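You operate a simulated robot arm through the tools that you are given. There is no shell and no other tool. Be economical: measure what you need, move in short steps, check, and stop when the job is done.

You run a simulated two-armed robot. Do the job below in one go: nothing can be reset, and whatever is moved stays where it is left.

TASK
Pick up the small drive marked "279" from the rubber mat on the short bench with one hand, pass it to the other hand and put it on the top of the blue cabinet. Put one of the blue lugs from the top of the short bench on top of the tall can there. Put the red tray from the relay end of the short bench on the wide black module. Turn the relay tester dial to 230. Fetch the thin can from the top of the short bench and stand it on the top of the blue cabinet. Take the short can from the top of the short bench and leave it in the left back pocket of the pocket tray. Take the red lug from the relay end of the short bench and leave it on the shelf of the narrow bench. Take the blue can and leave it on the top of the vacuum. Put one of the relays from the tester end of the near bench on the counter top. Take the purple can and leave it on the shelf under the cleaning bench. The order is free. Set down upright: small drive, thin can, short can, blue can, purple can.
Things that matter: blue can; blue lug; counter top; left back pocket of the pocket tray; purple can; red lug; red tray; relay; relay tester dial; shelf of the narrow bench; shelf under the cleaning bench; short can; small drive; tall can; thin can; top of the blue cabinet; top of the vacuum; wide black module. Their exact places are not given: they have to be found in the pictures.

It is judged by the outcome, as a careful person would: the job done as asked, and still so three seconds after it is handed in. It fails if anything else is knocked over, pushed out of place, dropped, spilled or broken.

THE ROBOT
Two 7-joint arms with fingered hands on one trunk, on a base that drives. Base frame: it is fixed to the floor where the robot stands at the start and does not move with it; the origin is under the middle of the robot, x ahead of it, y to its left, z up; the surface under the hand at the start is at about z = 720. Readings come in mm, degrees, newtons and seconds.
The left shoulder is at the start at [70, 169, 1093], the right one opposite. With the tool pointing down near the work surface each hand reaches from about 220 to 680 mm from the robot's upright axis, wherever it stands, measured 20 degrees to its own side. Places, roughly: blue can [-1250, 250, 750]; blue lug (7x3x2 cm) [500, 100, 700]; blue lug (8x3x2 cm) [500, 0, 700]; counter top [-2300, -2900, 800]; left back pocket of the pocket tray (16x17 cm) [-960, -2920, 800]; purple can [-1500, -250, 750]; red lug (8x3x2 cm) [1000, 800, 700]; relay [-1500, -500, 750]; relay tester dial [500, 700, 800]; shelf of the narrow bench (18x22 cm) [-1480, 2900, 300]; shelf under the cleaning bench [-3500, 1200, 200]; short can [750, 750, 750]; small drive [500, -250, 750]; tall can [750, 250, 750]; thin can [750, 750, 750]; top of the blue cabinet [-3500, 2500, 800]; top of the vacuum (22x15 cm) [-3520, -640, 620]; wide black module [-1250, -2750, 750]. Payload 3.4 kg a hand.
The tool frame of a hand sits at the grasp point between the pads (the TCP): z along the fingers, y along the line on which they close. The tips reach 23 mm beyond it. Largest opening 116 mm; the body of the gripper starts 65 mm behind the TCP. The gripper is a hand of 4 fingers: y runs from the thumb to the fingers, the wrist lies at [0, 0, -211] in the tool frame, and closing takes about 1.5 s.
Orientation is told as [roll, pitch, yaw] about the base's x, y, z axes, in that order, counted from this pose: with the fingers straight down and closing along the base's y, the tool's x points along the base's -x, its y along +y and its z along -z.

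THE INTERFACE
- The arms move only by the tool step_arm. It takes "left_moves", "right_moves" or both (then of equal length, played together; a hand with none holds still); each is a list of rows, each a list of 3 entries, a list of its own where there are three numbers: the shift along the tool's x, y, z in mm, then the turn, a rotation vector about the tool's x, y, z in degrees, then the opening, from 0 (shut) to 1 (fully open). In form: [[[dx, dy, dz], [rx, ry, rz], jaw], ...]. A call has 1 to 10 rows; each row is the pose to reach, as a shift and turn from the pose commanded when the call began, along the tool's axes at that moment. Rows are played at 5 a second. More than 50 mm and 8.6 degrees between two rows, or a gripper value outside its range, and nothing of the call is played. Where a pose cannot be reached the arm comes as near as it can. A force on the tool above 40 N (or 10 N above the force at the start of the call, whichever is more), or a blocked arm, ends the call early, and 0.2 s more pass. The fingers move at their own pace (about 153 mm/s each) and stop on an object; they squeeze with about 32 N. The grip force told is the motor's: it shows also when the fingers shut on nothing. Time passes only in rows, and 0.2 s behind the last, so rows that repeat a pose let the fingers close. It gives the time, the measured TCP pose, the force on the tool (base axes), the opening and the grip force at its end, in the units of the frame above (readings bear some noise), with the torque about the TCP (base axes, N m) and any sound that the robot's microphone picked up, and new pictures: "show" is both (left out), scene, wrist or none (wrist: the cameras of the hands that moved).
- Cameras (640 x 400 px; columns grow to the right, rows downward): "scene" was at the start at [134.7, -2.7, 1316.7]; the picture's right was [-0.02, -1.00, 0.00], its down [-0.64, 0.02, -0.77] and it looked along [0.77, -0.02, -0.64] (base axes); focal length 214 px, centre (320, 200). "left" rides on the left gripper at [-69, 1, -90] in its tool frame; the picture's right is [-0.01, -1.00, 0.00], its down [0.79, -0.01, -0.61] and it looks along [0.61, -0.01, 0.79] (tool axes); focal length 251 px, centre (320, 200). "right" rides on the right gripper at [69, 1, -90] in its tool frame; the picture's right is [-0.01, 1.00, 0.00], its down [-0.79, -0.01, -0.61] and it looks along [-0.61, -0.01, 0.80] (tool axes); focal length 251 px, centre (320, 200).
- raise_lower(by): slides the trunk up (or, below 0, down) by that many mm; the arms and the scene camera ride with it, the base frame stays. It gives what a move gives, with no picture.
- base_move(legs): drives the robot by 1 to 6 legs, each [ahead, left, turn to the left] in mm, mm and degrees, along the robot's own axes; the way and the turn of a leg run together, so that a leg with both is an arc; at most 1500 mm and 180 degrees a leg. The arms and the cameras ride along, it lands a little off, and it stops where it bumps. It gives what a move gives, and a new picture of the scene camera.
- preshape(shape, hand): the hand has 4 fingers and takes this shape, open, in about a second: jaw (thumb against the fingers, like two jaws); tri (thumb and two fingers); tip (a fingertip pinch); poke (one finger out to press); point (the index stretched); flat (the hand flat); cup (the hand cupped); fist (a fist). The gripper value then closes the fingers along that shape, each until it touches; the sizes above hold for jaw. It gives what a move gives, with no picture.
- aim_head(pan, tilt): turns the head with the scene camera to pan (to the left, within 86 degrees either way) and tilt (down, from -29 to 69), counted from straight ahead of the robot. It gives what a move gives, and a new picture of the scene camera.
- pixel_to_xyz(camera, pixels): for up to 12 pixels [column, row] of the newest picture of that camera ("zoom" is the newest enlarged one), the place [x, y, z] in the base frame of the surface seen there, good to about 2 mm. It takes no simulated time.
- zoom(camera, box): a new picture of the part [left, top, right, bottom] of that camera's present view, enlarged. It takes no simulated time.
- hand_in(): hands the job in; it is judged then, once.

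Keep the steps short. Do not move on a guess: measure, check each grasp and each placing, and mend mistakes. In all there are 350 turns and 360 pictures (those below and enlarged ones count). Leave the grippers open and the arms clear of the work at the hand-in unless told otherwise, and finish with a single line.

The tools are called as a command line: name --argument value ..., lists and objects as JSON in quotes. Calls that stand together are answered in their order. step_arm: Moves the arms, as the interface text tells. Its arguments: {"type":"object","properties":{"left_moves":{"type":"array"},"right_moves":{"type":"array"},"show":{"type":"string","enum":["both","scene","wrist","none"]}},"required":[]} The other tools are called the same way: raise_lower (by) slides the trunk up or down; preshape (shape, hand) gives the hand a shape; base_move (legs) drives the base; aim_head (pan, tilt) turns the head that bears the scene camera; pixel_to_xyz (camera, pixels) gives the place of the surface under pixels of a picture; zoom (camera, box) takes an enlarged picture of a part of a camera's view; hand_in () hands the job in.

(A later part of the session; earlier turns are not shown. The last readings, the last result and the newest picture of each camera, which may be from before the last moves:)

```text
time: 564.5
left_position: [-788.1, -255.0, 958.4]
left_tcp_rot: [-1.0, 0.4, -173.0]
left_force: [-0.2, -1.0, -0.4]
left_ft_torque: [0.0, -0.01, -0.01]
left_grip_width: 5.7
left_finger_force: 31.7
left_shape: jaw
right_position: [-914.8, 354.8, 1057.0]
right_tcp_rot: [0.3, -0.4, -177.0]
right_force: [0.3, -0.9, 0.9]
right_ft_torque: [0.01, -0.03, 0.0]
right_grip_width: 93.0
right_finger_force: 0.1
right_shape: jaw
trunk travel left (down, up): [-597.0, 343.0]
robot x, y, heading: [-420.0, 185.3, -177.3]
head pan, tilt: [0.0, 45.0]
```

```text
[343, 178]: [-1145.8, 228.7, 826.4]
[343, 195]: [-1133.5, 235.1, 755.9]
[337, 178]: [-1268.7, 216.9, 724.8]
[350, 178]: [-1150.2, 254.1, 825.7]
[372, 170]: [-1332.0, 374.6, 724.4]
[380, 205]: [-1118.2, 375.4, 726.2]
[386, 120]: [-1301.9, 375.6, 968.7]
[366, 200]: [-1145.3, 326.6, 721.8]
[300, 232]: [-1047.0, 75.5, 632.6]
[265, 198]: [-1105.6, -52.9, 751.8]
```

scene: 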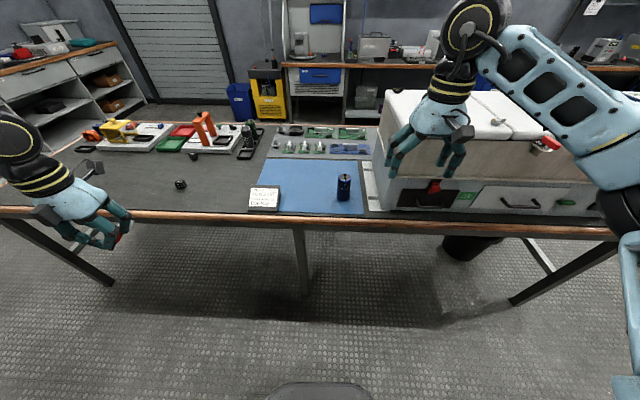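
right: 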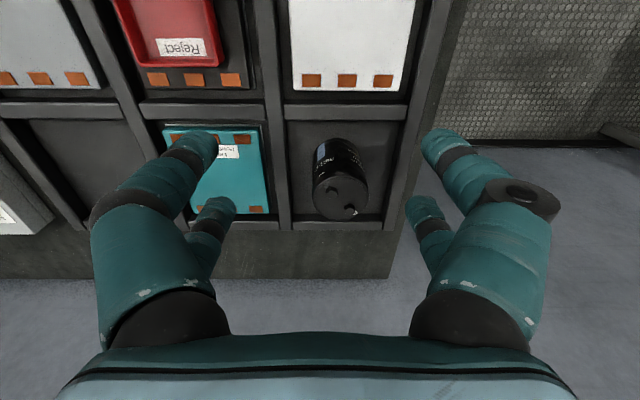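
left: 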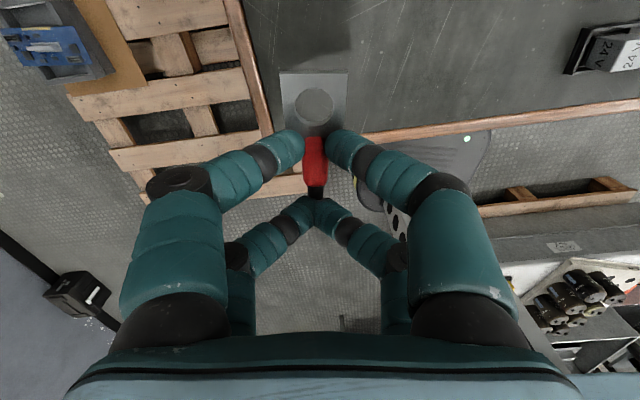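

base_move --legs '[[160, 40, -2.7]]'

step_arm --right_moves '[[[-20, 20, 0], [0, 0, 0], 0.65], [[-40, 40, 0], [0, 0, 0], 0.65], [[-50, 50, 40], [0, 0, 0], 0.65], [[-50, 50, 85], [0, 0, 0], 0.65], [[-50, 50, 125], [0, 0, 0], 0.65]]' --show "wrist"

```text
time: 565.9
left_position: [-969.7, -273.8, 957.7]
left_tcp_rot: [-1.0, 0.5, -176.2]
left_force: [-0.1, 0.2, 0.1]
left_ft_torque: [0.01, 0.01, -0.03]
left_grip_width: 5.7
left_finger_force: 31.6
left_shape: jaw
right_position: [-1062.7, 342.4, 1057.4]
right_tcp_rot: [0.3, -0.3, 179.7]
right_force: [-0.4, 0.7, 0.0]
right_ft_torque: [-0.02, -0.05, 0.02]
right_grip_width: 92.8
right_finger_force: 0.0
right_shape: jaw
trunk travel left (down, up): [-597.0, 343.0]
robot x, y, heading: [-583.6, 143.5, 179.3]
head pan, tilt: [0.0, 45.0]
```

scene: 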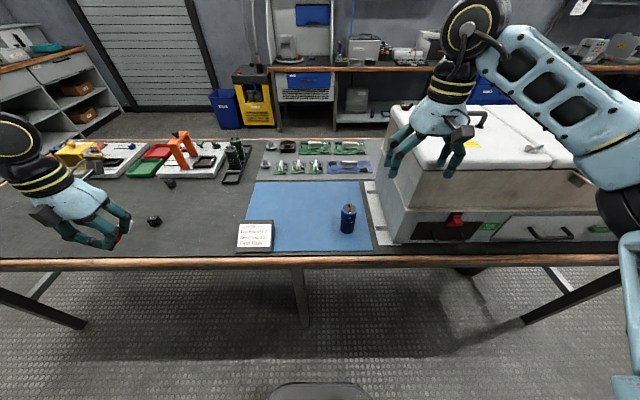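

```text
time: 566.3
left_position: [-967.5, -273.6, 959.1]
left_tcp_rot: [-1.2, 0.2, -176.3]
left_force: [-0.6, -0.2, 0.3]
left_ft_torque: [0.02, -0.06, 0.02]
left_grip_width: 5.6
left_finger_force: 32.3
left_shape: jaw
right_position: [-1068.8, 329.0, 1057.4]
right_tcp_rot: [0.1, 0.6, 179.4]
right_force: [33.4, -1.1, 11.1]
right_ft_torque: [0.51, -0.43, -1.71]
right_grip_width: 75.3
right_finger_force: 0.0
right_shape: jaw
trunk travel left (down, up): [-597.0, 343.0]
robot x, y, heading: [-580.6, 138.1, 179.0]
head pan, tilt: [0.0, 45.0]
stopped in row 1 (right hand): the force on the tool passed its limit at 44 N (the readings are from after the stop); the commanded pose is now the measured one
```

right: 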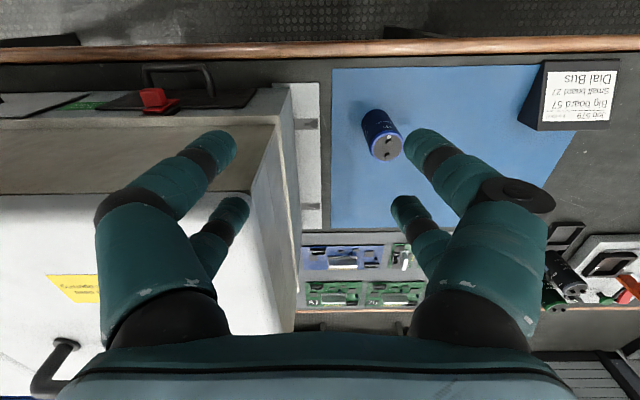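

Touched the machine's lid edge. Back off, shift sideways away first.

step_arm --right_moves '[[[15, 0, 0], [0, 0, 0], 0.65], [[20, 30, 0], [0, 0, 0], 0.65], [[20, 70, 0], [0, 0, 0], 0.65], [[20, 92, 0], [0, 0, 0], 0.65], [[-20, 92, 0], [0, 0, 0], 0.65], [[-60, 92, 0], [0, 0, 0], 0.65], [[-80, 92, 30], [0, 0, 0], 0.65], [[-80, 92, 75], [0, 0, 0], 0.65], [[-80, 92, 115], [0, 0, 0], 0.65]]' --show "both"

```text
time: 568.3
left_position: [-969.7, -273.8, 958.3]
left_tcp_rot: [-1.0, 0.4, -176.3]
left_force: [-0.3, 0.6, -0.7]
left_ft_torque: [0.01, -0.02, 0.0]
left_grip_width: 5.7
left_finger_force: 31.7
left_shape: jaw
right_position: [-1151.1, 236.6, 945.5]
right_tcp_rot: [0.1, 0.5, 179.6]
right_force: [0.0, 0.6, 0.2]
right_ft_torque: [0.0, -0.03, 0.03]
right_grip_width: 75.4
right_finger_force: 0.2
right_shape: jaw
trunk travel left (down, up): [-597.0, 343.0]
robot x, y, heading: [-575.6, 139.4, 179.6]
head pan, tilt: [0.0, 45.0]
```

scene: 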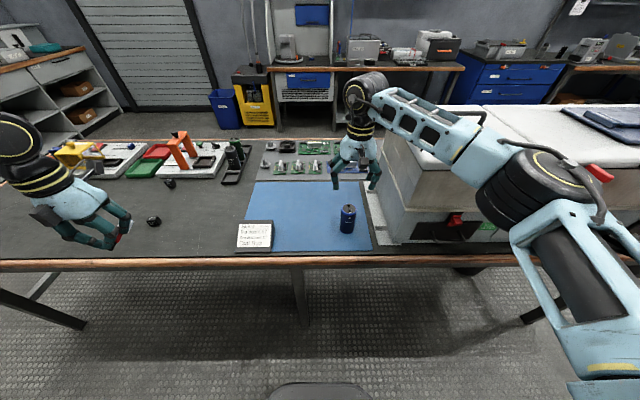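
right: 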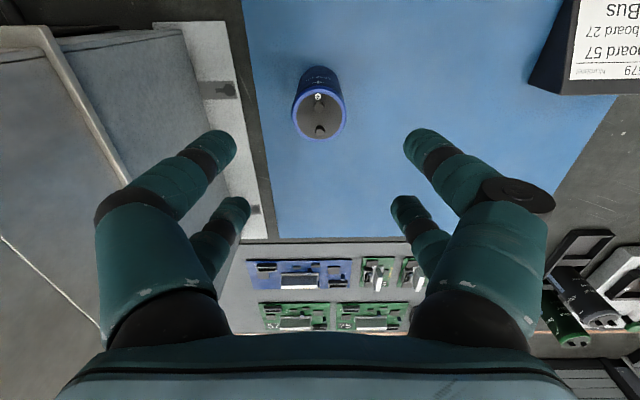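

The forearm is close over the machine; shift the base away (−y) 140 and ahead 45, then bring the hand back over the can.

base_move --legs '[[45, 140, 0]]'

step_arm --right_moves '[[[15, -35, 0], [0, 0, 0], 0.65], [[30, -70, 0], [0, 0, 0], 0.65], [[40, -105, 0], [0, 0, 0], 0.65], [[42, -140, 0], [0, 0, 0], 0.65]]' --show "both"

```text
time: 569.7
left_position: [-1016.7, -415.5, 958.2]
left_tcp_rot: [-1.0, 0.5, -176.3]
left_force: [0.5, 1.0, -0.3]
left_ft_torque: [0.02, -0.01, -0.01]
left_grip_width: 5.9
left_finger_force: 32.4
left_shape: jaw
right_position: [-1198.5, 94.1, 946.4]
right_tcp_rot: [0.0, 0.4, 179.4]
right_force: [0.3, 0.0, -0.4]
right_ft_torque: [-0.01, -0.01, 0.01]
right_grip_width: 75.9
right_finger_force: 0.1
right_shape: jaw
trunk travel left (down, up): [-597.0, 343.0]
robot x, y, heading: [-629.1, -1.7, 179.1]
head pan, tilt: [0.0, 45.0]
```

scene: 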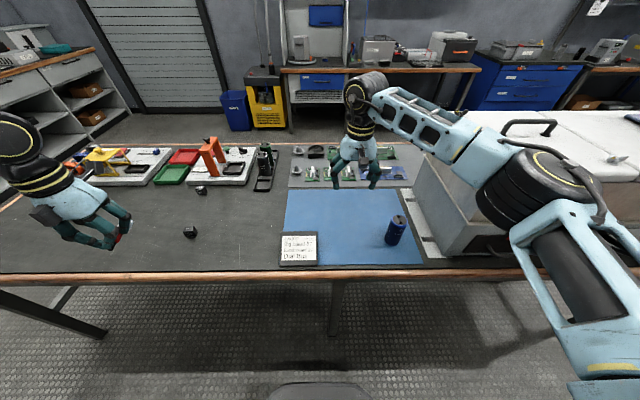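

```text
time: 570.7
left_position: [-1016.1, -415.8, 958.7]
left_tcp_rot: [-1.0, 0.4, -176.3]
left_force: [0.0, 0.5, -0.8]
left_ft_torque: [0.0, 0.02, 0.03]
left_grip_width: 5.8
left_finger_force: 31.8
left_shape: jaw
right_position: [-1153.2, 235.8, 946.1]
right_tcp_rot: [0.2, 0.5, 179.5]
right_force: [0.2, 0.5, 0.4]
right_ft_torque: [-0.02, 0.01, 0.02]
right_grip_width: 76.0
right_finger_force: 0.1
right_shape: jaw
trunk travel left (down, up): [-597.0, 343.0]
robot x, y, heading: [-627.8, 0.7, 179.3]
head pan, tilt: [0.0, 45.0]
```

scene: 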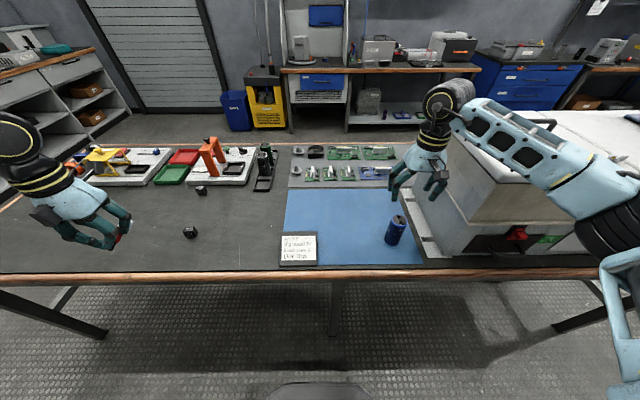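
right: 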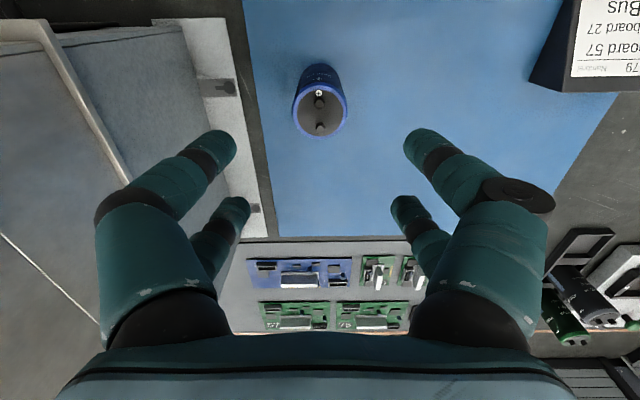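

pixel_to_xyz --camera "right" --pixels '[[293, 112], [347, 112], [320, 90], [320, 134], [320, 112], [230, 110]]'

```text
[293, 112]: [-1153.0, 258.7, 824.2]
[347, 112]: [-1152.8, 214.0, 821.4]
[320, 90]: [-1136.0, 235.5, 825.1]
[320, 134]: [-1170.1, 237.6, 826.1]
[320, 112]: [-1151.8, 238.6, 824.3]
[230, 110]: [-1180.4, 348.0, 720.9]
```

step_arm --right_moves '[[[0, 0, 45], [0, 0, 0], 0.65], [[0, 0, 90], [0, 0, 0], 0.65], [[0, 0, 130], [0, 0, 0], 0.65], [[0, 0, 158], [0, 0, 0], 0.65], [[0, 0, 158], [0, 0, 0], 0.3], [[0, 0, 158], [0, 0, 0], 0.1], [[0, 0, 158], [0, 0, 0], 0.1], [[0, 0, 158], [0, 0, 0], 0.1]]' --show "wrist"

```text
time: 572.5
left_position: [-1017.4, -417.1, 958.8]
left_tcp_rot: [-1.0, 0.4, -176.2]
left_force: [0.4, 0.2, -0.3]
left_ft_torque: [-0.01, 0.0, -0.01]
left_grip_width: 5.7
left_finger_force: 31.9
left_shape: jaw
right_position: [-1156.6, 237.3, 790.4]
right_tcp_rot: [0.1, 0.5, 179.5]
right_force: [0.1, 1.0, 0.5]
right_ft_torque: [-0.01, -0.01, 0.0]
right_grip_width: 26.7
right_finger_force: 31.5
right_shape: jaw
trunk travel left (down, up): [-597.0, 343.0]
robot x, y, heading: [-627.1, -0.6, 179.4]
head pan, tilt: [0.0, 45.0]
```

right: 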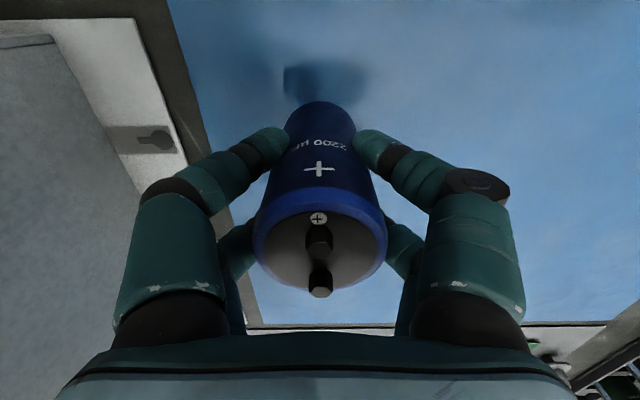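

step_arm --right_moves '[[[0, 0, -30], [0, 0, 0], 0.1], [[0, 0, -75], [0, 0, 0], 0.1], [[0, 0, -120], [0, 0, 0], 0.1], [[0, 0, -165], [0, 0, 0], 0.1], [[0, 0, -210], [0, 0, 0], 0.1], [[20, 20, -240], [0, 0, 0], 0.1], [[55, 45, -250], [0, 0, 0], 0.1], [[95, 60, -255], [0, 0, 0], 0.1], [[135, 70, -255], [0, 0, 0], 0.1]]' --show "none"

base_move --legs '[[-330, 0, 0], [0, 1400, 0], [0, 550, 0]]'

```text
time: 574.5
left_position: [-1015.2, -416.2, 957.7]
left_tcp_rot: [-1.1, 0.3, -176.3]
left_force: [0.8, 0.3, -0.3]
left_ft_torque: [0.01, -0.03, 0.0]
left_grip_width: 5.7
left_finger_force: 31.8
left_shape: jaw
right_position: [-1020.6, 162.3, 1045.7]
right_tcp_rot: [0.1, 0.4, 179.5]
right_force: [0.8, -0.5, -2.3]
right_ft_torque: [0.0, 0.0, 0.0]
right_grip_width: 25.7
right_finger_force: 31.8
right_shape: jaw
trunk travel left (down, up): [-597.0, 343.0]
robot x, y, heading: [-626.0, 1.7, 179.3]
head pan, tilt: [0.0, 45.0]
```

```text
time: 585.9
left_position: [-700.8, -2340.9, 957.3]
left_tcp_rot: [-1.0, 0.4, -176.1]
left_force: [0.0, 0.5, -1.5]
left_ft_torque: [0.0, 0.01, -0.02]
left_grip_width: 5.6
left_finger_force: 32.2
left_shape: jaw
right_position: [-708.9, -1763.0, 1045.7]
right_tcp_rot: [0.1, 0.5, 179.7]
right_force: [0.8, 0.4, -1.8]
right_ft_torque: [-0.02, 0.0, 0.02]
right_grip_width: 25.7
right_finger_force: 31.7
right_shape: jaw
trunk travel left (down, up): [-597.0, 343.0]
robot x, y, heading: [-311.6, -1926.6, 179.7]
head pan, tilt: [0.0, 45.0]
```

scene: 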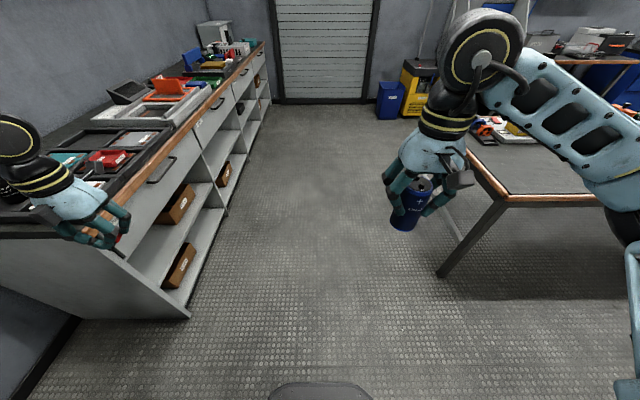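

base_move --legs '[[1200, 0, 0], [1000, 0, 0], [0, -1150, 0]]'

aim_head --pan -5 --tilt 40

```text
time: 602.0
left_position: [-2895.3, -1227.9, 957.7]
left_tcp_rot: [-1.0, 0.4, -175.4]
left_force: [-0.5, 0.2, -0.2]
left_ft_torque: [0.0, 0.0, -0.01]
left_grip_width: 5.8
left_finger_force: 31.9
left_shape: jaw
right_position: [-2909.1, -651.2, 1044.8]
right_tcp_rot: [0.1, 0.5, -179.8]
right_force: [0.3, 0.2, -3.1]
right_ft_torque: [-0.01, 0.04, 0.0]
right_grip_width: 25.9
right_finger_force: 32.2
right_shape: jaw
trunk travel left (down, up): [-597.0, 343.0]
robot x, y, heading: [-2509.6, -806.7, -179.8]
head pan, tilt: [0.0, 45.0]
```

scene: 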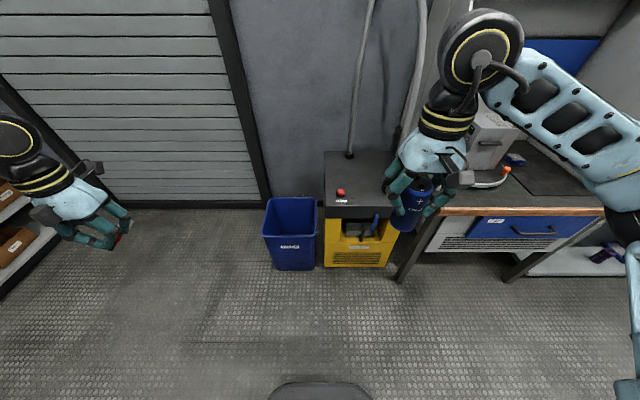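

```text
time: 602.7
left_position: [-2895.4, -1228.5, 958.0]
left_tcp_rot: [-1.0, 0.4, -175.5]
left_force: [0.1, -0.1, -0.7]
left_ft_torque: [-0.02, 0.01, 0.0]
left_grip_width: 5.5
left_finger_force: 31.7
left_shape: jaw
right_position: [-2908.8, -649.4, 1045.9]
right_tcp_rot: [0.2, 0.5, -179.9]
right_force: [0.1, -0.3, -2.5]
right_ft_torque: [-0.02, -0.04, 0.0]
right_grip_width: 25.8
right_finger_force: 32.1
right_shape: jaw
trunk travel left (down, up): [-597.0, 343.0]
robot x, y, heading: [-2509.0, -809.2, -180.1]
head pan, tilt: [-5.0, 40.0]
```

scene: 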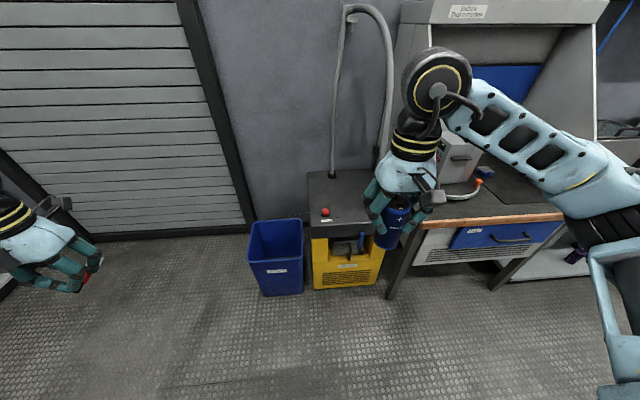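

zoom --camera "scene" --box '[290, 140, 410, 260]'

pixel_to_xyz --camera "scene" --pixels '[[312, 234], [375, 228], [310, 175], [345, 200], [345, 185], [345, 220], [360, 205], [330, 195], [326, 212], [370, 190], [335, 178], [378, 215]]'

```text
3.33 times, centred on (350, 200) of scene
```

zoom: 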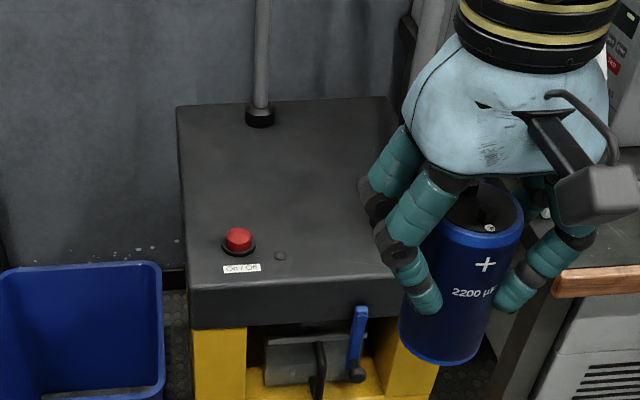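

```text
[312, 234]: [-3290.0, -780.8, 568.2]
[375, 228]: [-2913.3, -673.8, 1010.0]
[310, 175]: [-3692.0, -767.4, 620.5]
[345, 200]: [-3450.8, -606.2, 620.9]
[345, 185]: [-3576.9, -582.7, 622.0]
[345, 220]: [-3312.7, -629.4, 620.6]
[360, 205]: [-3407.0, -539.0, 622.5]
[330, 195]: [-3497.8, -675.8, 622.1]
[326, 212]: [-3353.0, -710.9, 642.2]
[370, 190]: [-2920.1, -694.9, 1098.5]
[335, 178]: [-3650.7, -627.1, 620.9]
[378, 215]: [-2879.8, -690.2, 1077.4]
```

Vacuum top z≈621, free at (−3500,−640). Drive in and lower the trunk 100.

base_move --legs '[[385, -50, 0]]'

raise_lower --by -130

step_arm --right_moves '[[[-40, 12, 0], [0, 0, 0], 0.1], [[-80, 24, 0], [0, 0, 0], 0.1], [[-120, 36, 0], [0, 0, 0], 0.1], [[-160, 48, 0], [0, 0, 0], 0.1], [[-195, 55, 0], [0, 0, 0], 0.1]]' --show "both"

```text
time: 605.2
left_position: [-3282.8, -1181.3, 957.6]
left_tcp_rot: [-1.1, 0.4, -175.2]
left_force: [-0.7, -0.6, -1.0]
left_ft_torque: [-0.02, -0.03, 0.03]
left_grip_width: 5.8
left_finger_force: 31.8
left_shape: jaw
right_position: [-3297.4, -604.2, 1045.1]
right_tcp_rot: [0.1, 0.5, -179.5]
right_force: [0.1, -0.9, -2.3]
right_ft_torque: [-0.02, -0.02, 0.01]
right_grip_width: 25.7
right_finger_force: 31.8
right_shape: jaw
trunk travel left (down, up): [-597.0, 343.0]
robot x, y, heading: [-2899.7, -758.8, -179.7]
head pan, tilt: [-5.0, 40.0]
```

scene: 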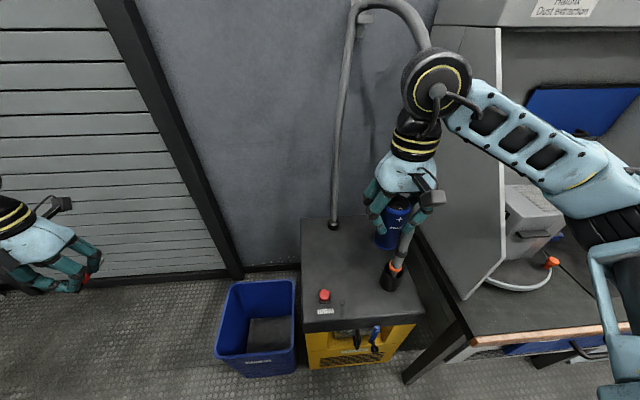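

```text
time: 606.8
left_position: [-3283.0, -1182.1, 828.7]
left_tcp_rot: [-1.0, 0.4, -175.4]
left_force: [-0.7, -0.4, -1.0]
left_ft_torque: [0.01, 0.01, -0.01]
left_grip_width: 5.6
left_finger_force: 32.0
left_shape: jaw
right_position: [-3298.2, -603.3, 915.9]
right_tcp_rot: [0.1, 0.5, -179.5]
right_force: [-0.5, -0.6, -2.5]
right_ft_torque: [-0.01, -0.02, 0.01]
right_grip_width: 25.8
right_finger_force: 32.0
right_shape: jaw
trunk travel left (down, up): [-467.0, 473.0]
robot x, y, heading: [-2900.8, -761.8, -179.9]
head pan, tilt: [-5.0, 40.0]
```

```text
time: 608.0
left_position: [-3284.4, -1183.0, 828.2]
left_tcp_rot: [-1.1, 0.4, -175.2]
left_force: [-0.3, -0.3, -0.4]
left_ft_torque: [-0.01, 0.01, 0.0]
left_grip_width: 5.5
left_finger_force: 32.4
left_shape: jaw
right_position: [-3495.7, -662.0, 913.8]
right_tcp_rot: [-0.2, 0.4, -179.5]
right_force: [0.3, -0.2, -2.6]
right_ft_torque: [0.03, 0.02, -0.02]
right_grip_width: 25.6
right_finger_force: 32.1
right_shape: jaw
trunk travel left (down, up): [-467.0, 473.0]
robot x, y, heading: [-2900.3, -761.0, -179.7]
head pan, tilt: [-5.0, 40.0]
```

scene: 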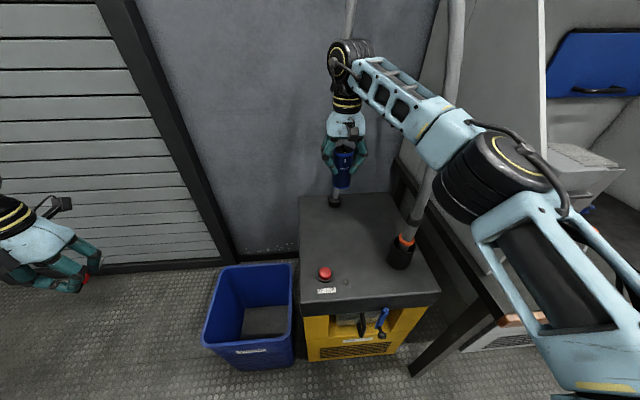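
right: 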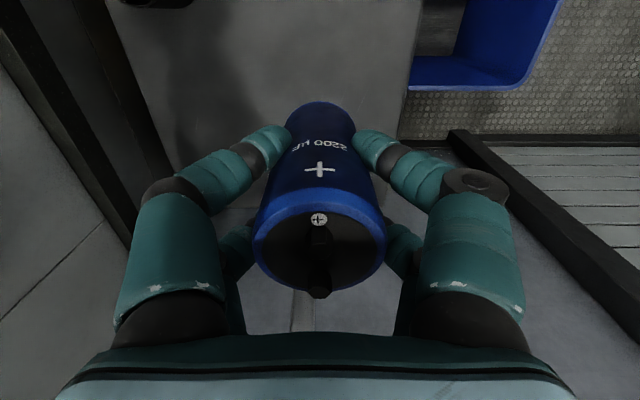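

pixel_to_xyz --camera "scene" --pixels '[[402, 258], [405, 240], [425, 195], [455, 60], [430, 130], [405, 100], [500, 180], [345, 75], [326, 273], [320, 200], [333, 200]]'

```text
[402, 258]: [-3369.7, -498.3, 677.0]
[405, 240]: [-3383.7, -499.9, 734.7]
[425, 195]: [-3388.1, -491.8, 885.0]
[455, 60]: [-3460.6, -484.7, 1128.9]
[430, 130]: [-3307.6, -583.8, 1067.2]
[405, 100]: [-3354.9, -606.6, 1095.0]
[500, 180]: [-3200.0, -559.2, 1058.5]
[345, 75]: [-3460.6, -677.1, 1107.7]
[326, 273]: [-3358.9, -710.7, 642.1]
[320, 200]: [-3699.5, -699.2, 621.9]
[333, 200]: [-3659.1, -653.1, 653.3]
```

The hose stands at (−3385,−495); lowering purely by trunk keeps the arm's lateral clearance. Lower 205.

raise_lower --by -205

step_arm --right_moves '[[[0, 0, 0], [0, 0, 0], 0.1]]' --show "both"

```text
time: 610.2
left_position: [-3282.8, -1182.7, 622.4]
left_tcp_rot: [-1.0, 0.5, -175.2]
left_force: [-0.1, -0.5, -0.6]
left_ft_torque: [0.0, 0.01, 0.01]
left_grip_width: 5.7
left_finger_force: 32.1
left_shape: jaw
right_position: [-3495.3, -659.6, 708.7]
right_tcp_rot: [0.1, 0.4, -179.5]
right_force: [0.3, -0.1, -2.0]
right_ft_torque: [0.0, 0.02, 0.0]
right_grip_width: 25.8
right_finger_force: 32.1
right_shape: jaw
trunk travel left (down, up): [-262.0, 678.0]
robot x, y, heading: [-2902.4, -759.5, -179.4]
head pan, tilt: [-5.0, 40.0]
```

```text
time: 610.6
left_position: [-3282.6, -1182.0, 623.3]
left_tcp_rot: [-1.0, 0.3, -175.3]
left_force: [0.5, -0.1, -0.2]
left_ft_torque: [-0.01, 0.0, 0.0]
left_grip_width: 6.1
left_finger_force: 31.8
left_shape: jaw
right_position: [-3496.0, -661.2, 708.5]
right_tcp_rot: [0.1, 0.5, -179.6]
right_force: [-0.2, 0.4, -2.8]
right_ft_torque: [0.0, 0.04, 0.01]
right_grip_width: 25.5
right_finger_force: 32.5
right_shape: jaw
trunk travel left (down, up): [-262.0, 678.0]
robot x, y, heading: [-2901.8, -758.8, -179.4]
head pan, tilt: [-5.0, 40.0]
```

scene: 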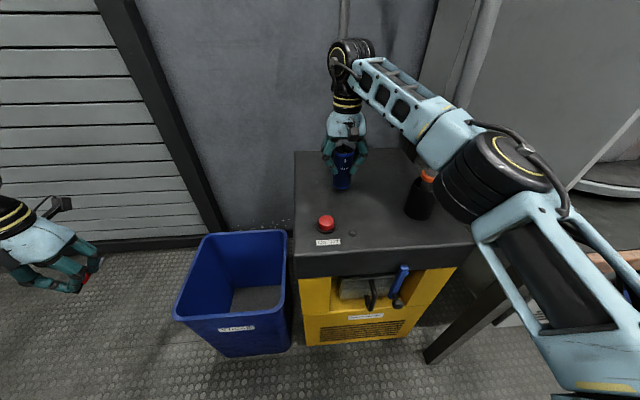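
right: 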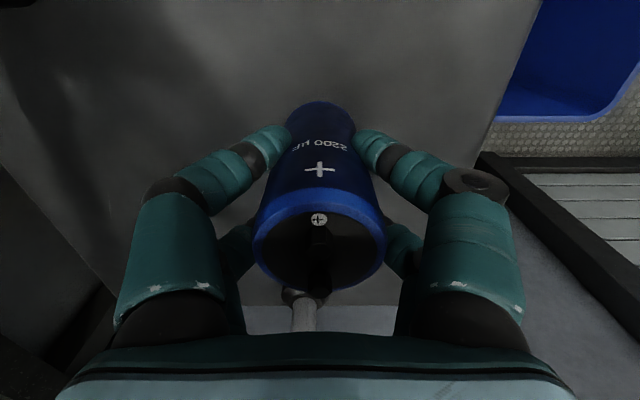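

raise_lower --by -17

step_arm --right_moves '[[[0, 0, 1.5], [0, 0, 0], 0.1], [[0, 0, 3], [0, 0, 0], 0.1], [[0, 0, 4.5], [0, 0, 0], 0.1]]' --show "none"

```text
time: 611.2
left_position: [-3283.0, -1181.7, 607.0]
left_tcp_rot: [-1.0, 0.4, -175.2]
left_force: [0.2, -0.3, -0.7]
left_ft_torque: [-0.02, -0.02, -0.03]
left_grip_width: 5.8
left_finger_force: 32.4
left_shape: jaw
right_position: [-3495.6, -660.0, 691.7]
right_tcp_rot: [0.1, 0.6, -179.5]
right_force: [0.5, -0.4, -2.5]
right_ft_torque: [0.0, 0.03, 0.02]
right_grip_width: 25.6
right_finger_force: 32.1
right_shape: jaw
trunk travel left (down, up): [-245.0, 695.0]
robot x, y, heading: [-2901.1, -764.6, -179.8]
head pan, tilt: [-5.0, 40.0]
```

```text
time: 612.0
left_position: [-3282.6, -1181.1, 606.0]
left_tcp_rot: [-1.0, 0.3, -175.2]
left_force: [-0.1, -0.6, -0.1]
left_ft_torque: [0.02, -0.01, 0.02]
left_grip_width: 6.0
left_finger_force: 31.9
left_shape: jaw
right_position: [-3495.3, -660.6, 688.0]
right_tcp_rot: [0.1, 0.5, -179.6]
right_force: [0.1, -0.4, -0.6]
right_ft_torque: [0.01, 0.03, 0.01]
right_grip_width: 25.4
right_finger_force: 32.3
right_shape: jaw
trunk travel left (down, up): [-245.0, 695.0]
robot x, y, heading: [-2900.2, -760.8, -180.0]
head pan, tilt: [-5.0, 40.0]
```

step_arm --right_moves '[[[0, 0, 1], [0, 0, 0], 0.1], [[0, 0, 1], [0, 0, 0], 0.35], [[0, 0, 1], [0, 0, 0], 0.6], [[0, 0, 1], [0, 0, 0], 0.6], [[0, 0, 1], [0, 0, 0], 0.6]]' --show "wrist"

raise_lower --by 200

base_move --legs '[[-350, 0, 0]]'

```text
time: 613.2
left_position: [-3283.1, -1182.4, 606.3]
left_tcp_rot: [-1.1, 0.4, -175.3]
left_force: [-0.1, -0.3, -0.9]
left_ft_torque: [-0.02, -0.01, -0.02]
left_grip_width: 5.8
left_finger_force: 32.1
left_shape: jaw
right_position: [-3495.4, -660.6, 686.2]
right_tcp_rot: [0.1, 0.4, -179.6]
right_force: [0.2, -0.2, -0.5]
right_ft_torque: [0.0, 0.0, 0.01]
right_grip_width: 69.1
right_finger_force: 0.0
right_shape: jaw
trunk travel left (down, up): [-245.0, 695.0]
robot x, y, heading: [-2899.0, -761.7, -179.7]
head pan, tilt: [-5.0, 40.0]
```

right: 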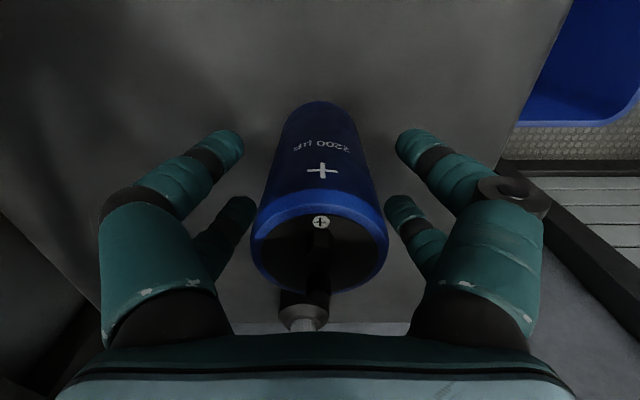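

```text
time: 615.4
left_position: [-3283.6, -1181.9, 806.5]
left_tcp_rot: [-1.0, 0.4, -175.3]
left_force: [-0.3, 0.2, -0.1]
left_ft_torque: [-0.04, 0.0, 0.0]
left_grip_width: 5.5
left_finger_force: 31.6
left_shape: jaw
right_position: [-3496.9, -660.5, 886.6]
right_tcp_rot: [0.1, 0.5, -179.4]
right_force: [-0.1, -0.3, 0.4]
right_ft_torque: [0.01, -0.01, -0.01]
right_grip_width: 68.8
right_finger_force: 0.1
right_shape: jaw
trunk travel left (down, up): [-445.0, 495.0]
robot x, y, heading: [-2901.8, -763.3, -179.8]
head pan, tilt: [-5.0, 40.0]
```

```text
time: 617.6
left_position: [-2931.3, -1180.4, 808.3]
left_tcp_rot: [-1.0, 0.2, -175.3]
left_force: [-0.2, 0.1, 0.6]
left_ft_torque: [0.0, -0.04, 0.0]
left_grip_width: 5.6
left_finger_force: 32.3
left_shape: jaw
right_position: [-3143.3, -659.4, 887.6]
right_tcp_rot: [0.1, 0.4, -179.6]
right_force: [-0.2, 0.6, 0.8]
right_ft_torque: [-0.01, 0.01, 0.03]
right_grip_width: 69.0
right_finger_force: 0.2
right_shape: jaw
trunk travel left (down, up): [-445.0, 495.0]
robot x, y, heading: [-2545.6, -757.6, -179.6]
head pan, tilt: [-5.0, 40.0]
```

scene: 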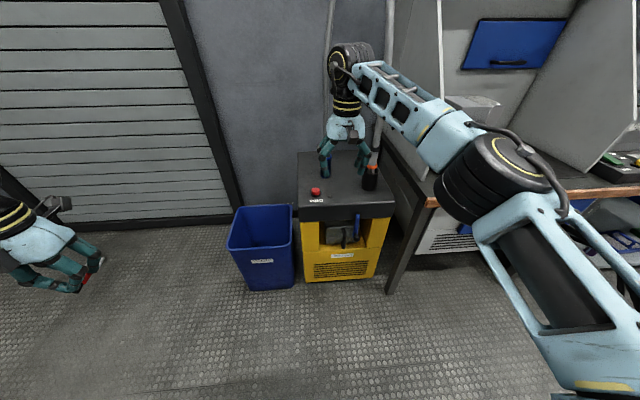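

step_arm --right_moves '[[[20, -25, -30], [0, 0, 0], 0.75], [[45, -40, -50], [0, 0, 0], 0.75], [[85, -50, -50], [0, 0, 0], 0.75], [[130, -50, -50], [0, 0, 0], 0.75], [[175, -50, -50], [0, 0, 0], 0.75]]' --show "none"

zoom --camera "scene" --box '[260, 110, 440, 240]'

```text
time: 618.9
left_position: [-2930.2, -1180.2, 807.7]
left_tcp_rot: [-1.0, 0.3, -175.3]
left_force: [-0.2, 0.5, -0.7]
left_ft_torque: [-0.01, -0.02, 0.01]
left_grip_width: 5.5
left_finger_force: 31.9
left_shape: jaw
right_position: [-2968.1, -603.6, 935.8]
right_tcp_rot: [0.1, 0.5, -179.7]
right_force: [-0.7, -0.4, -1.2]
right_ft_torque: [-0.01, 0.04, 0.02]
right_grip_width: 86.7
right_finger_force: 0.0
right_shape: jaw
trunk travel left (down, up): [-445.0, 495.0]
robot x, y, heading: [-2545.6, -758.3, -179.7]
head pan, tilt: [-5.0, 40.0]
```

```text
3.08 times, centred on (350, 175) of scene
```

zoom: 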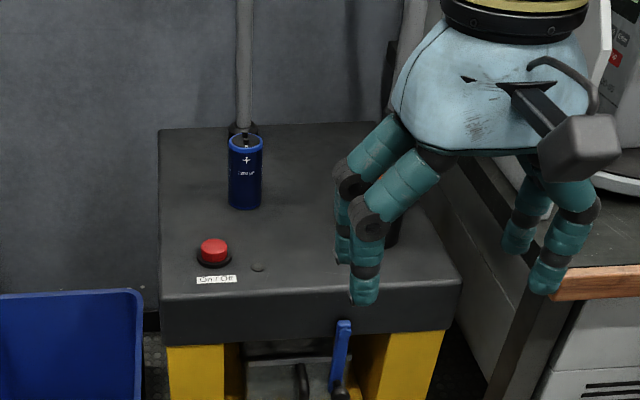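

Blue can stands. Now to the narrow bench: drive up the aisle and turn to face +y.

raise_lower --by 150

base_move --legs '[[0, -1400, 0], [0, -1250, 0], [0, 0, -90], [0, -500, 0]]'

aim_head --pan -20 --tilt 35

```text
time: 620.6
left_position: [-2931.7, -1180.2, 956.1]
left_tcp_rot: [-1.0, 0.5, -175.4]
left_force: [-0.4, 0.0, 0.5]
left_ft_torque: [0.03, -0.02, 0.02]
left_grip_width: 5.6
left_finger_force: 31.9
left_shape: jaw
right_position: [-2969.0, -605.2, 1085.3]
right_tcp_rot: [0.0, 0.6, -179.6]
right_force: [-0.3, 0.6, 0.7]
right_ft_torque: [0.0, -0.03, 0.01]
right_grip_width: 86.6
right_finger_force: 0.0
right_shape: jaw
trunk travel left (down, up): [-595.0, 345.0]
robot x, y, heading: [-2552.5, -757.6, -179.6]
head pan, tilt: [-5.0, 40.0]
```

```text
time: 640.1
left_position: [-2445.6, 2330.0, 956.2]
left_tcp_rot: [-1.0, 0.4, 92.6]
left_force: [0.5, 0.2, 0.2]
left_ft_torque: [0.01, 0.0, -0.01]
left_grip_width: 5.6
left_finger_force: 32.2
left_shape: jaw
right_position: [-1867.7, 2347.6, 1084.4]
right_tcp_rot: [0.0, 0.5, 88.4]
right_force: [0.6, -0.2, -0.5]
right_ft_torque: [0.0, -0.01, 0.03]
right_grip_width: 86.9
right_finger_force: 0.1
right_shape: jaw
trunk travel left (down, up): [-595.0, 345.0]
robot x, y, heading: [-2038.0, 1933.1, 88.1]
head pan, tilt: [-5.0, 40.0]
```

scene: 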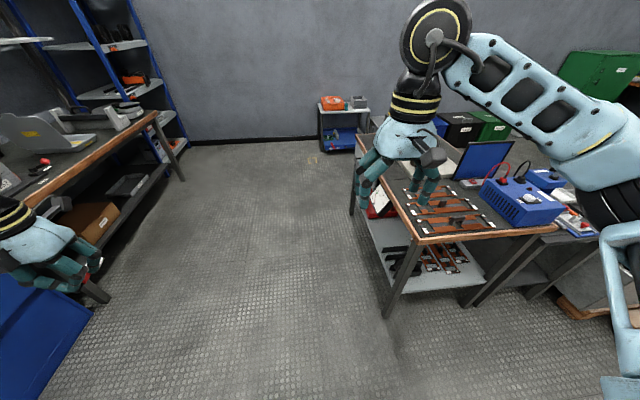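

```text
time: 640.9
left_position: [-2443.3, 2329.3, 957.1]
left_tcp_rot: [-1.1, 0.4, 92.6]
left_force: [-0.3, 0.0, 0.8]
left_ft_torque: [0.01, 0.01, 0.01]
left_grip_width: 5.4
left_finger_force: 32.0
left_shape: jaw
right_position: [-1868.8, 2346.7, 1084.5]
right_tcp_rot: [0.1, 0.5, 88.4]
right_force: [-0.9, -0.4, 0.2]
right_ft_torque: [0.0, 0.0, -0.01]
right_grip_width: 86.4
right_finger_force: 0.1
right_shape: jaw
trunk travel left (down, up): [-595.0, 345.0]
robot x, y, heading: [-2035.1, 1930.5, 88.2]
head pan, tilt: [-20.0, 35.0]
```

scene: 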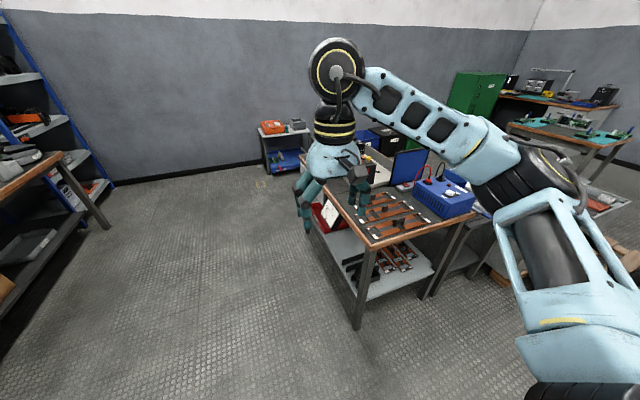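

zoom --camera "scene" --box '[280, 170, 470, 340]'

pixel_to_xyz --camera "scene" --pixels '[[357, 322], [372, 245], [455, 222], [335, 245], [345, 250], [400, 285], [385, 290], [420, 278], [430, 290], [330, 210], [395, 262], [365, 285]]'

```text
2.35 times, centred on (375, 255) of scene
```

zoom: 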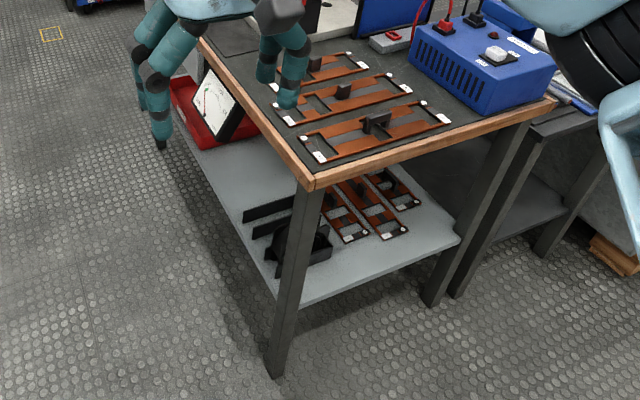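

```text
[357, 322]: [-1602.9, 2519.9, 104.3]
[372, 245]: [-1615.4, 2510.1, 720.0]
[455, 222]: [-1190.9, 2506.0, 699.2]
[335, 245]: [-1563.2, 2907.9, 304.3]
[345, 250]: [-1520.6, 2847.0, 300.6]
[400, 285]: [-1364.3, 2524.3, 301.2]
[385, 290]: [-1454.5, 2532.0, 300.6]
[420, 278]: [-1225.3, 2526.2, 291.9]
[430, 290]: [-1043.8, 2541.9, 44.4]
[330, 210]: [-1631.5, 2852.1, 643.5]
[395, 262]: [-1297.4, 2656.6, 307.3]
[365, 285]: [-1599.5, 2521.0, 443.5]
```

The narrow bench's shelf is at z≈300, free around (−1520,2870). Retract the right hand, turn to face +x beside the bench.

step_arm --right_moves '[[[40, -30, 0], [0, 0, 0], 0.75], [[80, -60, 0], [0, 0, 0], 0.75], [[120, -90, 0], [0, 0, 0], 0.75], [[160, -120, 0], [0, 0, 0], 0.75]]' --show "none"

base_move --legs '[[0, 0, -88], [-60, 700, 0]]'

aim_head --pan 15 --tilt 50

```text
time: 641.9
left_position: [-2444.2, 2328.0, 958.2]
left_tcp_rot: [-0.9, 0.2, 92.7]
left_force: [0.9, 0.6, 0.2]
left_ft_torque: [-0.04, 0.02, -0.01]
left_grip_width: 5.5
left_finger_force: 31.2
left_shape: jaw
right_position: [-1754.5, 2181.3, 1086.3]
right_tcp_rot: [0.3, 0.4, 88.5]
right_force: [0.0, -0.4, -0.3]
right_ft_torque: [-0.01, 0.01, -0.01]
right_grip_width: 86.6
right_finger_force: 0.0
right_shape: jaw
trunk travel left (down, up): [-595.0, 345.0]
robot x, y, heading: [-2038.8, 1931.1, 88.4]
head pan, tilt: [-20.0, 35.0]
```

```text
time: 649.5
left_position: [-1698.6, 3054.2, 957.5]
left_tcp_rot: [-1.0, 0.4, 3.0]
left_force: [-0.5, -0.4, 0.1]
left_ft_torque: [-0.02, 0.03, 0.03]
left_grip_width: 5.3
left_finger_force: 31.9
left_shape: jaw
right_position: [-1839.2, 2363.5, 1086.9]
right_tcp_rot: [0.2, 0.6, -1.2]
right_force: [-1.0, 0.8, -0.3]
right_ft_torque: [0.01, -0.03, 0.0]
right_grip_width: 86.9
right_finger_force: 0.0
right_shape: jaw
trunk travel left (down, up): [-595.0, 345.0]
robot x, y, heading: [-2094.9, 2644.2, -1.5]
head pan, tilt: [-20.0, 35.0]
```

scene: 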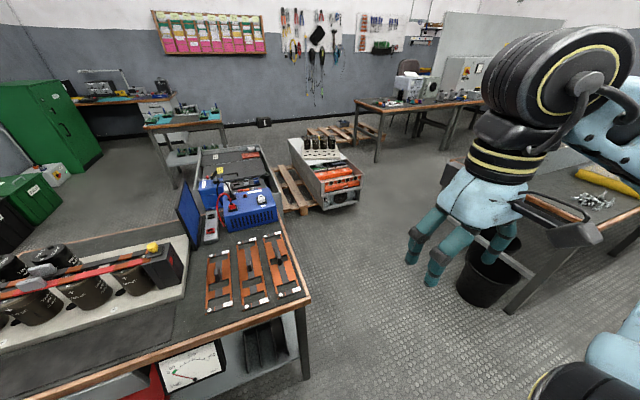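

```text
time: 650.5
left_position: [-1697.5, 3052.7, 957.1]
left_tcp_rot: [-0.9, 0.4, 3.0]
left_force: [0.0, -0.6, 0.5]
left_ft_torque: [0.0, 0.01, 0.0]
left_grip_width: 5.4
left_finger_force: 32.0
left_shape: jaw
right_position: [-1837.7, 2363.0, 1087.3]
right_tcp_rot: [0.1, 0.5, -1.2]
right_force: [1.1, -0.7, 0.1]
right_ft_torque: [0.01, 0.0, -0.02]
right_grip_width: 86.7
right_finger_force: 0.1
right_shape: jaw
trunk travel left (down, up): [-595.0, 345.0]
robot x, y, heading: [-2090.1, 2641.3, -1.4]
head pan, tilt: [15.0, 50.0]
```

scene: 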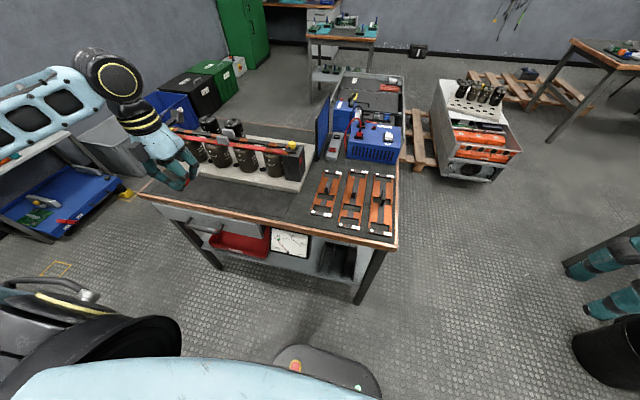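

base_move --legs '[[-90, 0, 1.4]]'

raise_lower --by -400

raise_lower --by -190

aim_head --pan 18 --tilt 35

```text
time: 651.6
left_position: [-1798.5, 3065.1, 955.5]
left_tcp_rot: [-0.9, 0.3, 4.3]
left_force: [-0.6, -0.3, -0.9]
left_ft_torque: [0.02, 0.0, 0.01]
left_grip_width: 5.6
left_finger_force: 31.9
left_shape: jaw
right_position: [-1923.1, 2371.3, 1087.2]
right_tcp_rot: [0.2, 0.4, 0.2]
right_force: [-1.1, -0.3, 0.7]
right_ft_torque: [-0.01, 0.0, -0.03]
right_grip_width: 86.7
right_finger_force: 0.0
right_shape: jaw
trunk travel left (down, up): [-595.0, 345.0]
robot x, y, heading: [-2183.6, 2645.7, 0.1]
head pan, tilt: [15.0, 50.0]
```

scene: 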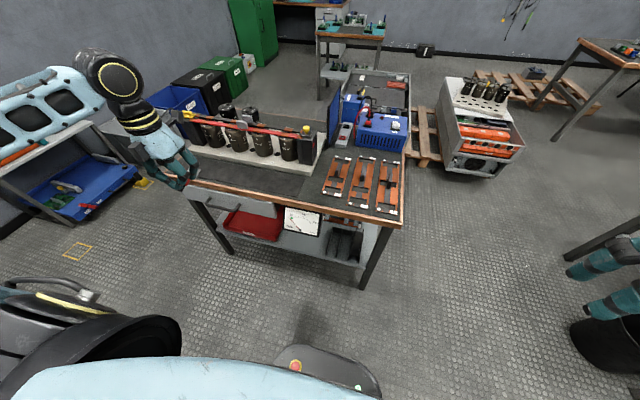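

```text
time: 655.5
left_position: [-1798.4, 3063.6, 554.4]
left_tcp_rot: [-1.0, 0.4, 4.5]
left_force: [-0.2, 0.4, -0.3]
left_ft_torque: [0.02, 0.01, 0.03]
left_grip_width: 5.5
left_finger_force: 31.9
left_shape: jaw
right_position: [-1923.9, 2370.0, 687.9]
right_tcp_rot: [0.1, 0.5, 0.2]
right_force: [-0.2, 0.0, 0.5]
right_ft_torque: [0.02, -0.03, -0.01]
right_grip_width: 86.6
right_finger_force: 0.2
right_shape: jaw
trunk travel left (down, up): [-195.0, 745.0]
robot x, y, heading: [-2183.5, 2646.0, -0.1]
head pan, tilt: [15.0, 50.0]
```

```text
time: 657.6
left_position: [-1798.2, 3063.8, 365.7]
left_tcp_rot: [-1.0, 0.4, 4.4]
left_force: [-0.3, 0.9, -0.2]
left_ft_torque: [0.01, 0.0, -0.01]
left_grip_width: 5.8
left_finger_force: 32.0
left_shape: jaw
right_position: [-1923.6, 2370.3, 498.5]
right_tcp_rot: [0.1, 0.6, 0.1]
right_force: [-0.7, -0.2, -0.9]
right_ft_torque: [0.01, 0.04, 0.01]
right_grip_width: 86.5
right_finger_force: 0.0
right_shape: jaw
trunk travel left (down, up): [-5.0, 935.0]
robot x, y, heading: [-2184.1, 2642.7, -0.2]
head pan, tilt: [15.0, 50.0]
```

```text
time: 658.3
left_position: [-1799.9, 3063.6, 365.6]
left_tcp_rot: [-0.9, 0.3, 4.4]
left_force: [0.4, 0.2, -0.1]
left_ft_torque: [-0.02, 0.0, -0.01]
left_grip_width: 5.6
left_finger_force: 32.2
left_shape: jaw
right_position: [-1923.6, 2370.8, 497.6]
right_tcp_rot: [0.1, 0.5, 0.2]
right_force: [0.1, 0.0, 0.5]
right_ft_torque: [-0.02, -0.05, 0.03]
right_grip_width: 86.9
right_finger_force: 0.0
right_shape: jaw
trunk travel left (down, up): [-5.0, 935.0]
robot x, y, heading: [-2180.6, 2644.4, 0.3]
head pan, tilt: [18.0, 35.0]
```

scene: 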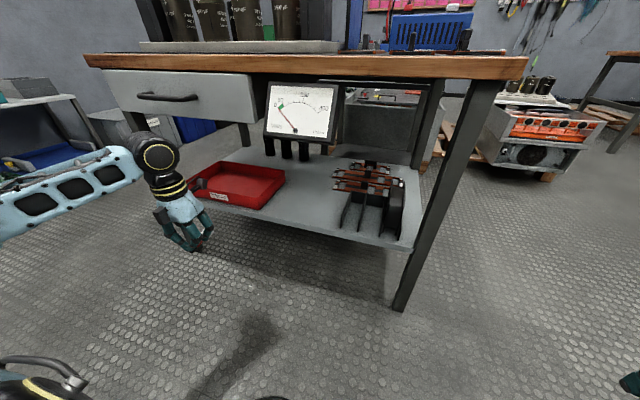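

zoom --camera "scene" --box '[190, 130, 430, 260]'

pixel_to_xyz --camera "scene" --pixels '[[290, 190], [262, 208], [335, 230], [340, 200], [300, 165], [270, 158], [300, 200], [320, 170], [280, 205], [330, 190], [310, 215], [250, 62]]'

```text
2.67 times, centred on (310, 195) of scene
```

zoom: 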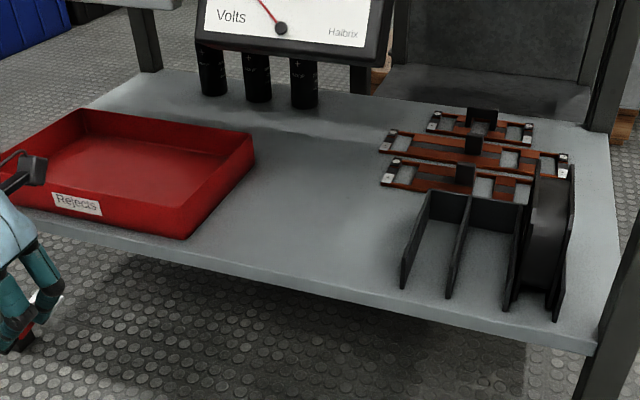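

```text
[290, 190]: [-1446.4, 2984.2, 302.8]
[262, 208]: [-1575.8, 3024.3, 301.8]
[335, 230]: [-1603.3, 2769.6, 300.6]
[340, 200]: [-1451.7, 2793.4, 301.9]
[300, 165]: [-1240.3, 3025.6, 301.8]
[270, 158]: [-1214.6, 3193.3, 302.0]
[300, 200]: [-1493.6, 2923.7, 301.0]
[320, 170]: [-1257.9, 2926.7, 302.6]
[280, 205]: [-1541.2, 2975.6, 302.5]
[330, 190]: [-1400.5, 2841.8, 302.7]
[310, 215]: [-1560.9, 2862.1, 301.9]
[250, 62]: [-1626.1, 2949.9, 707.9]
```

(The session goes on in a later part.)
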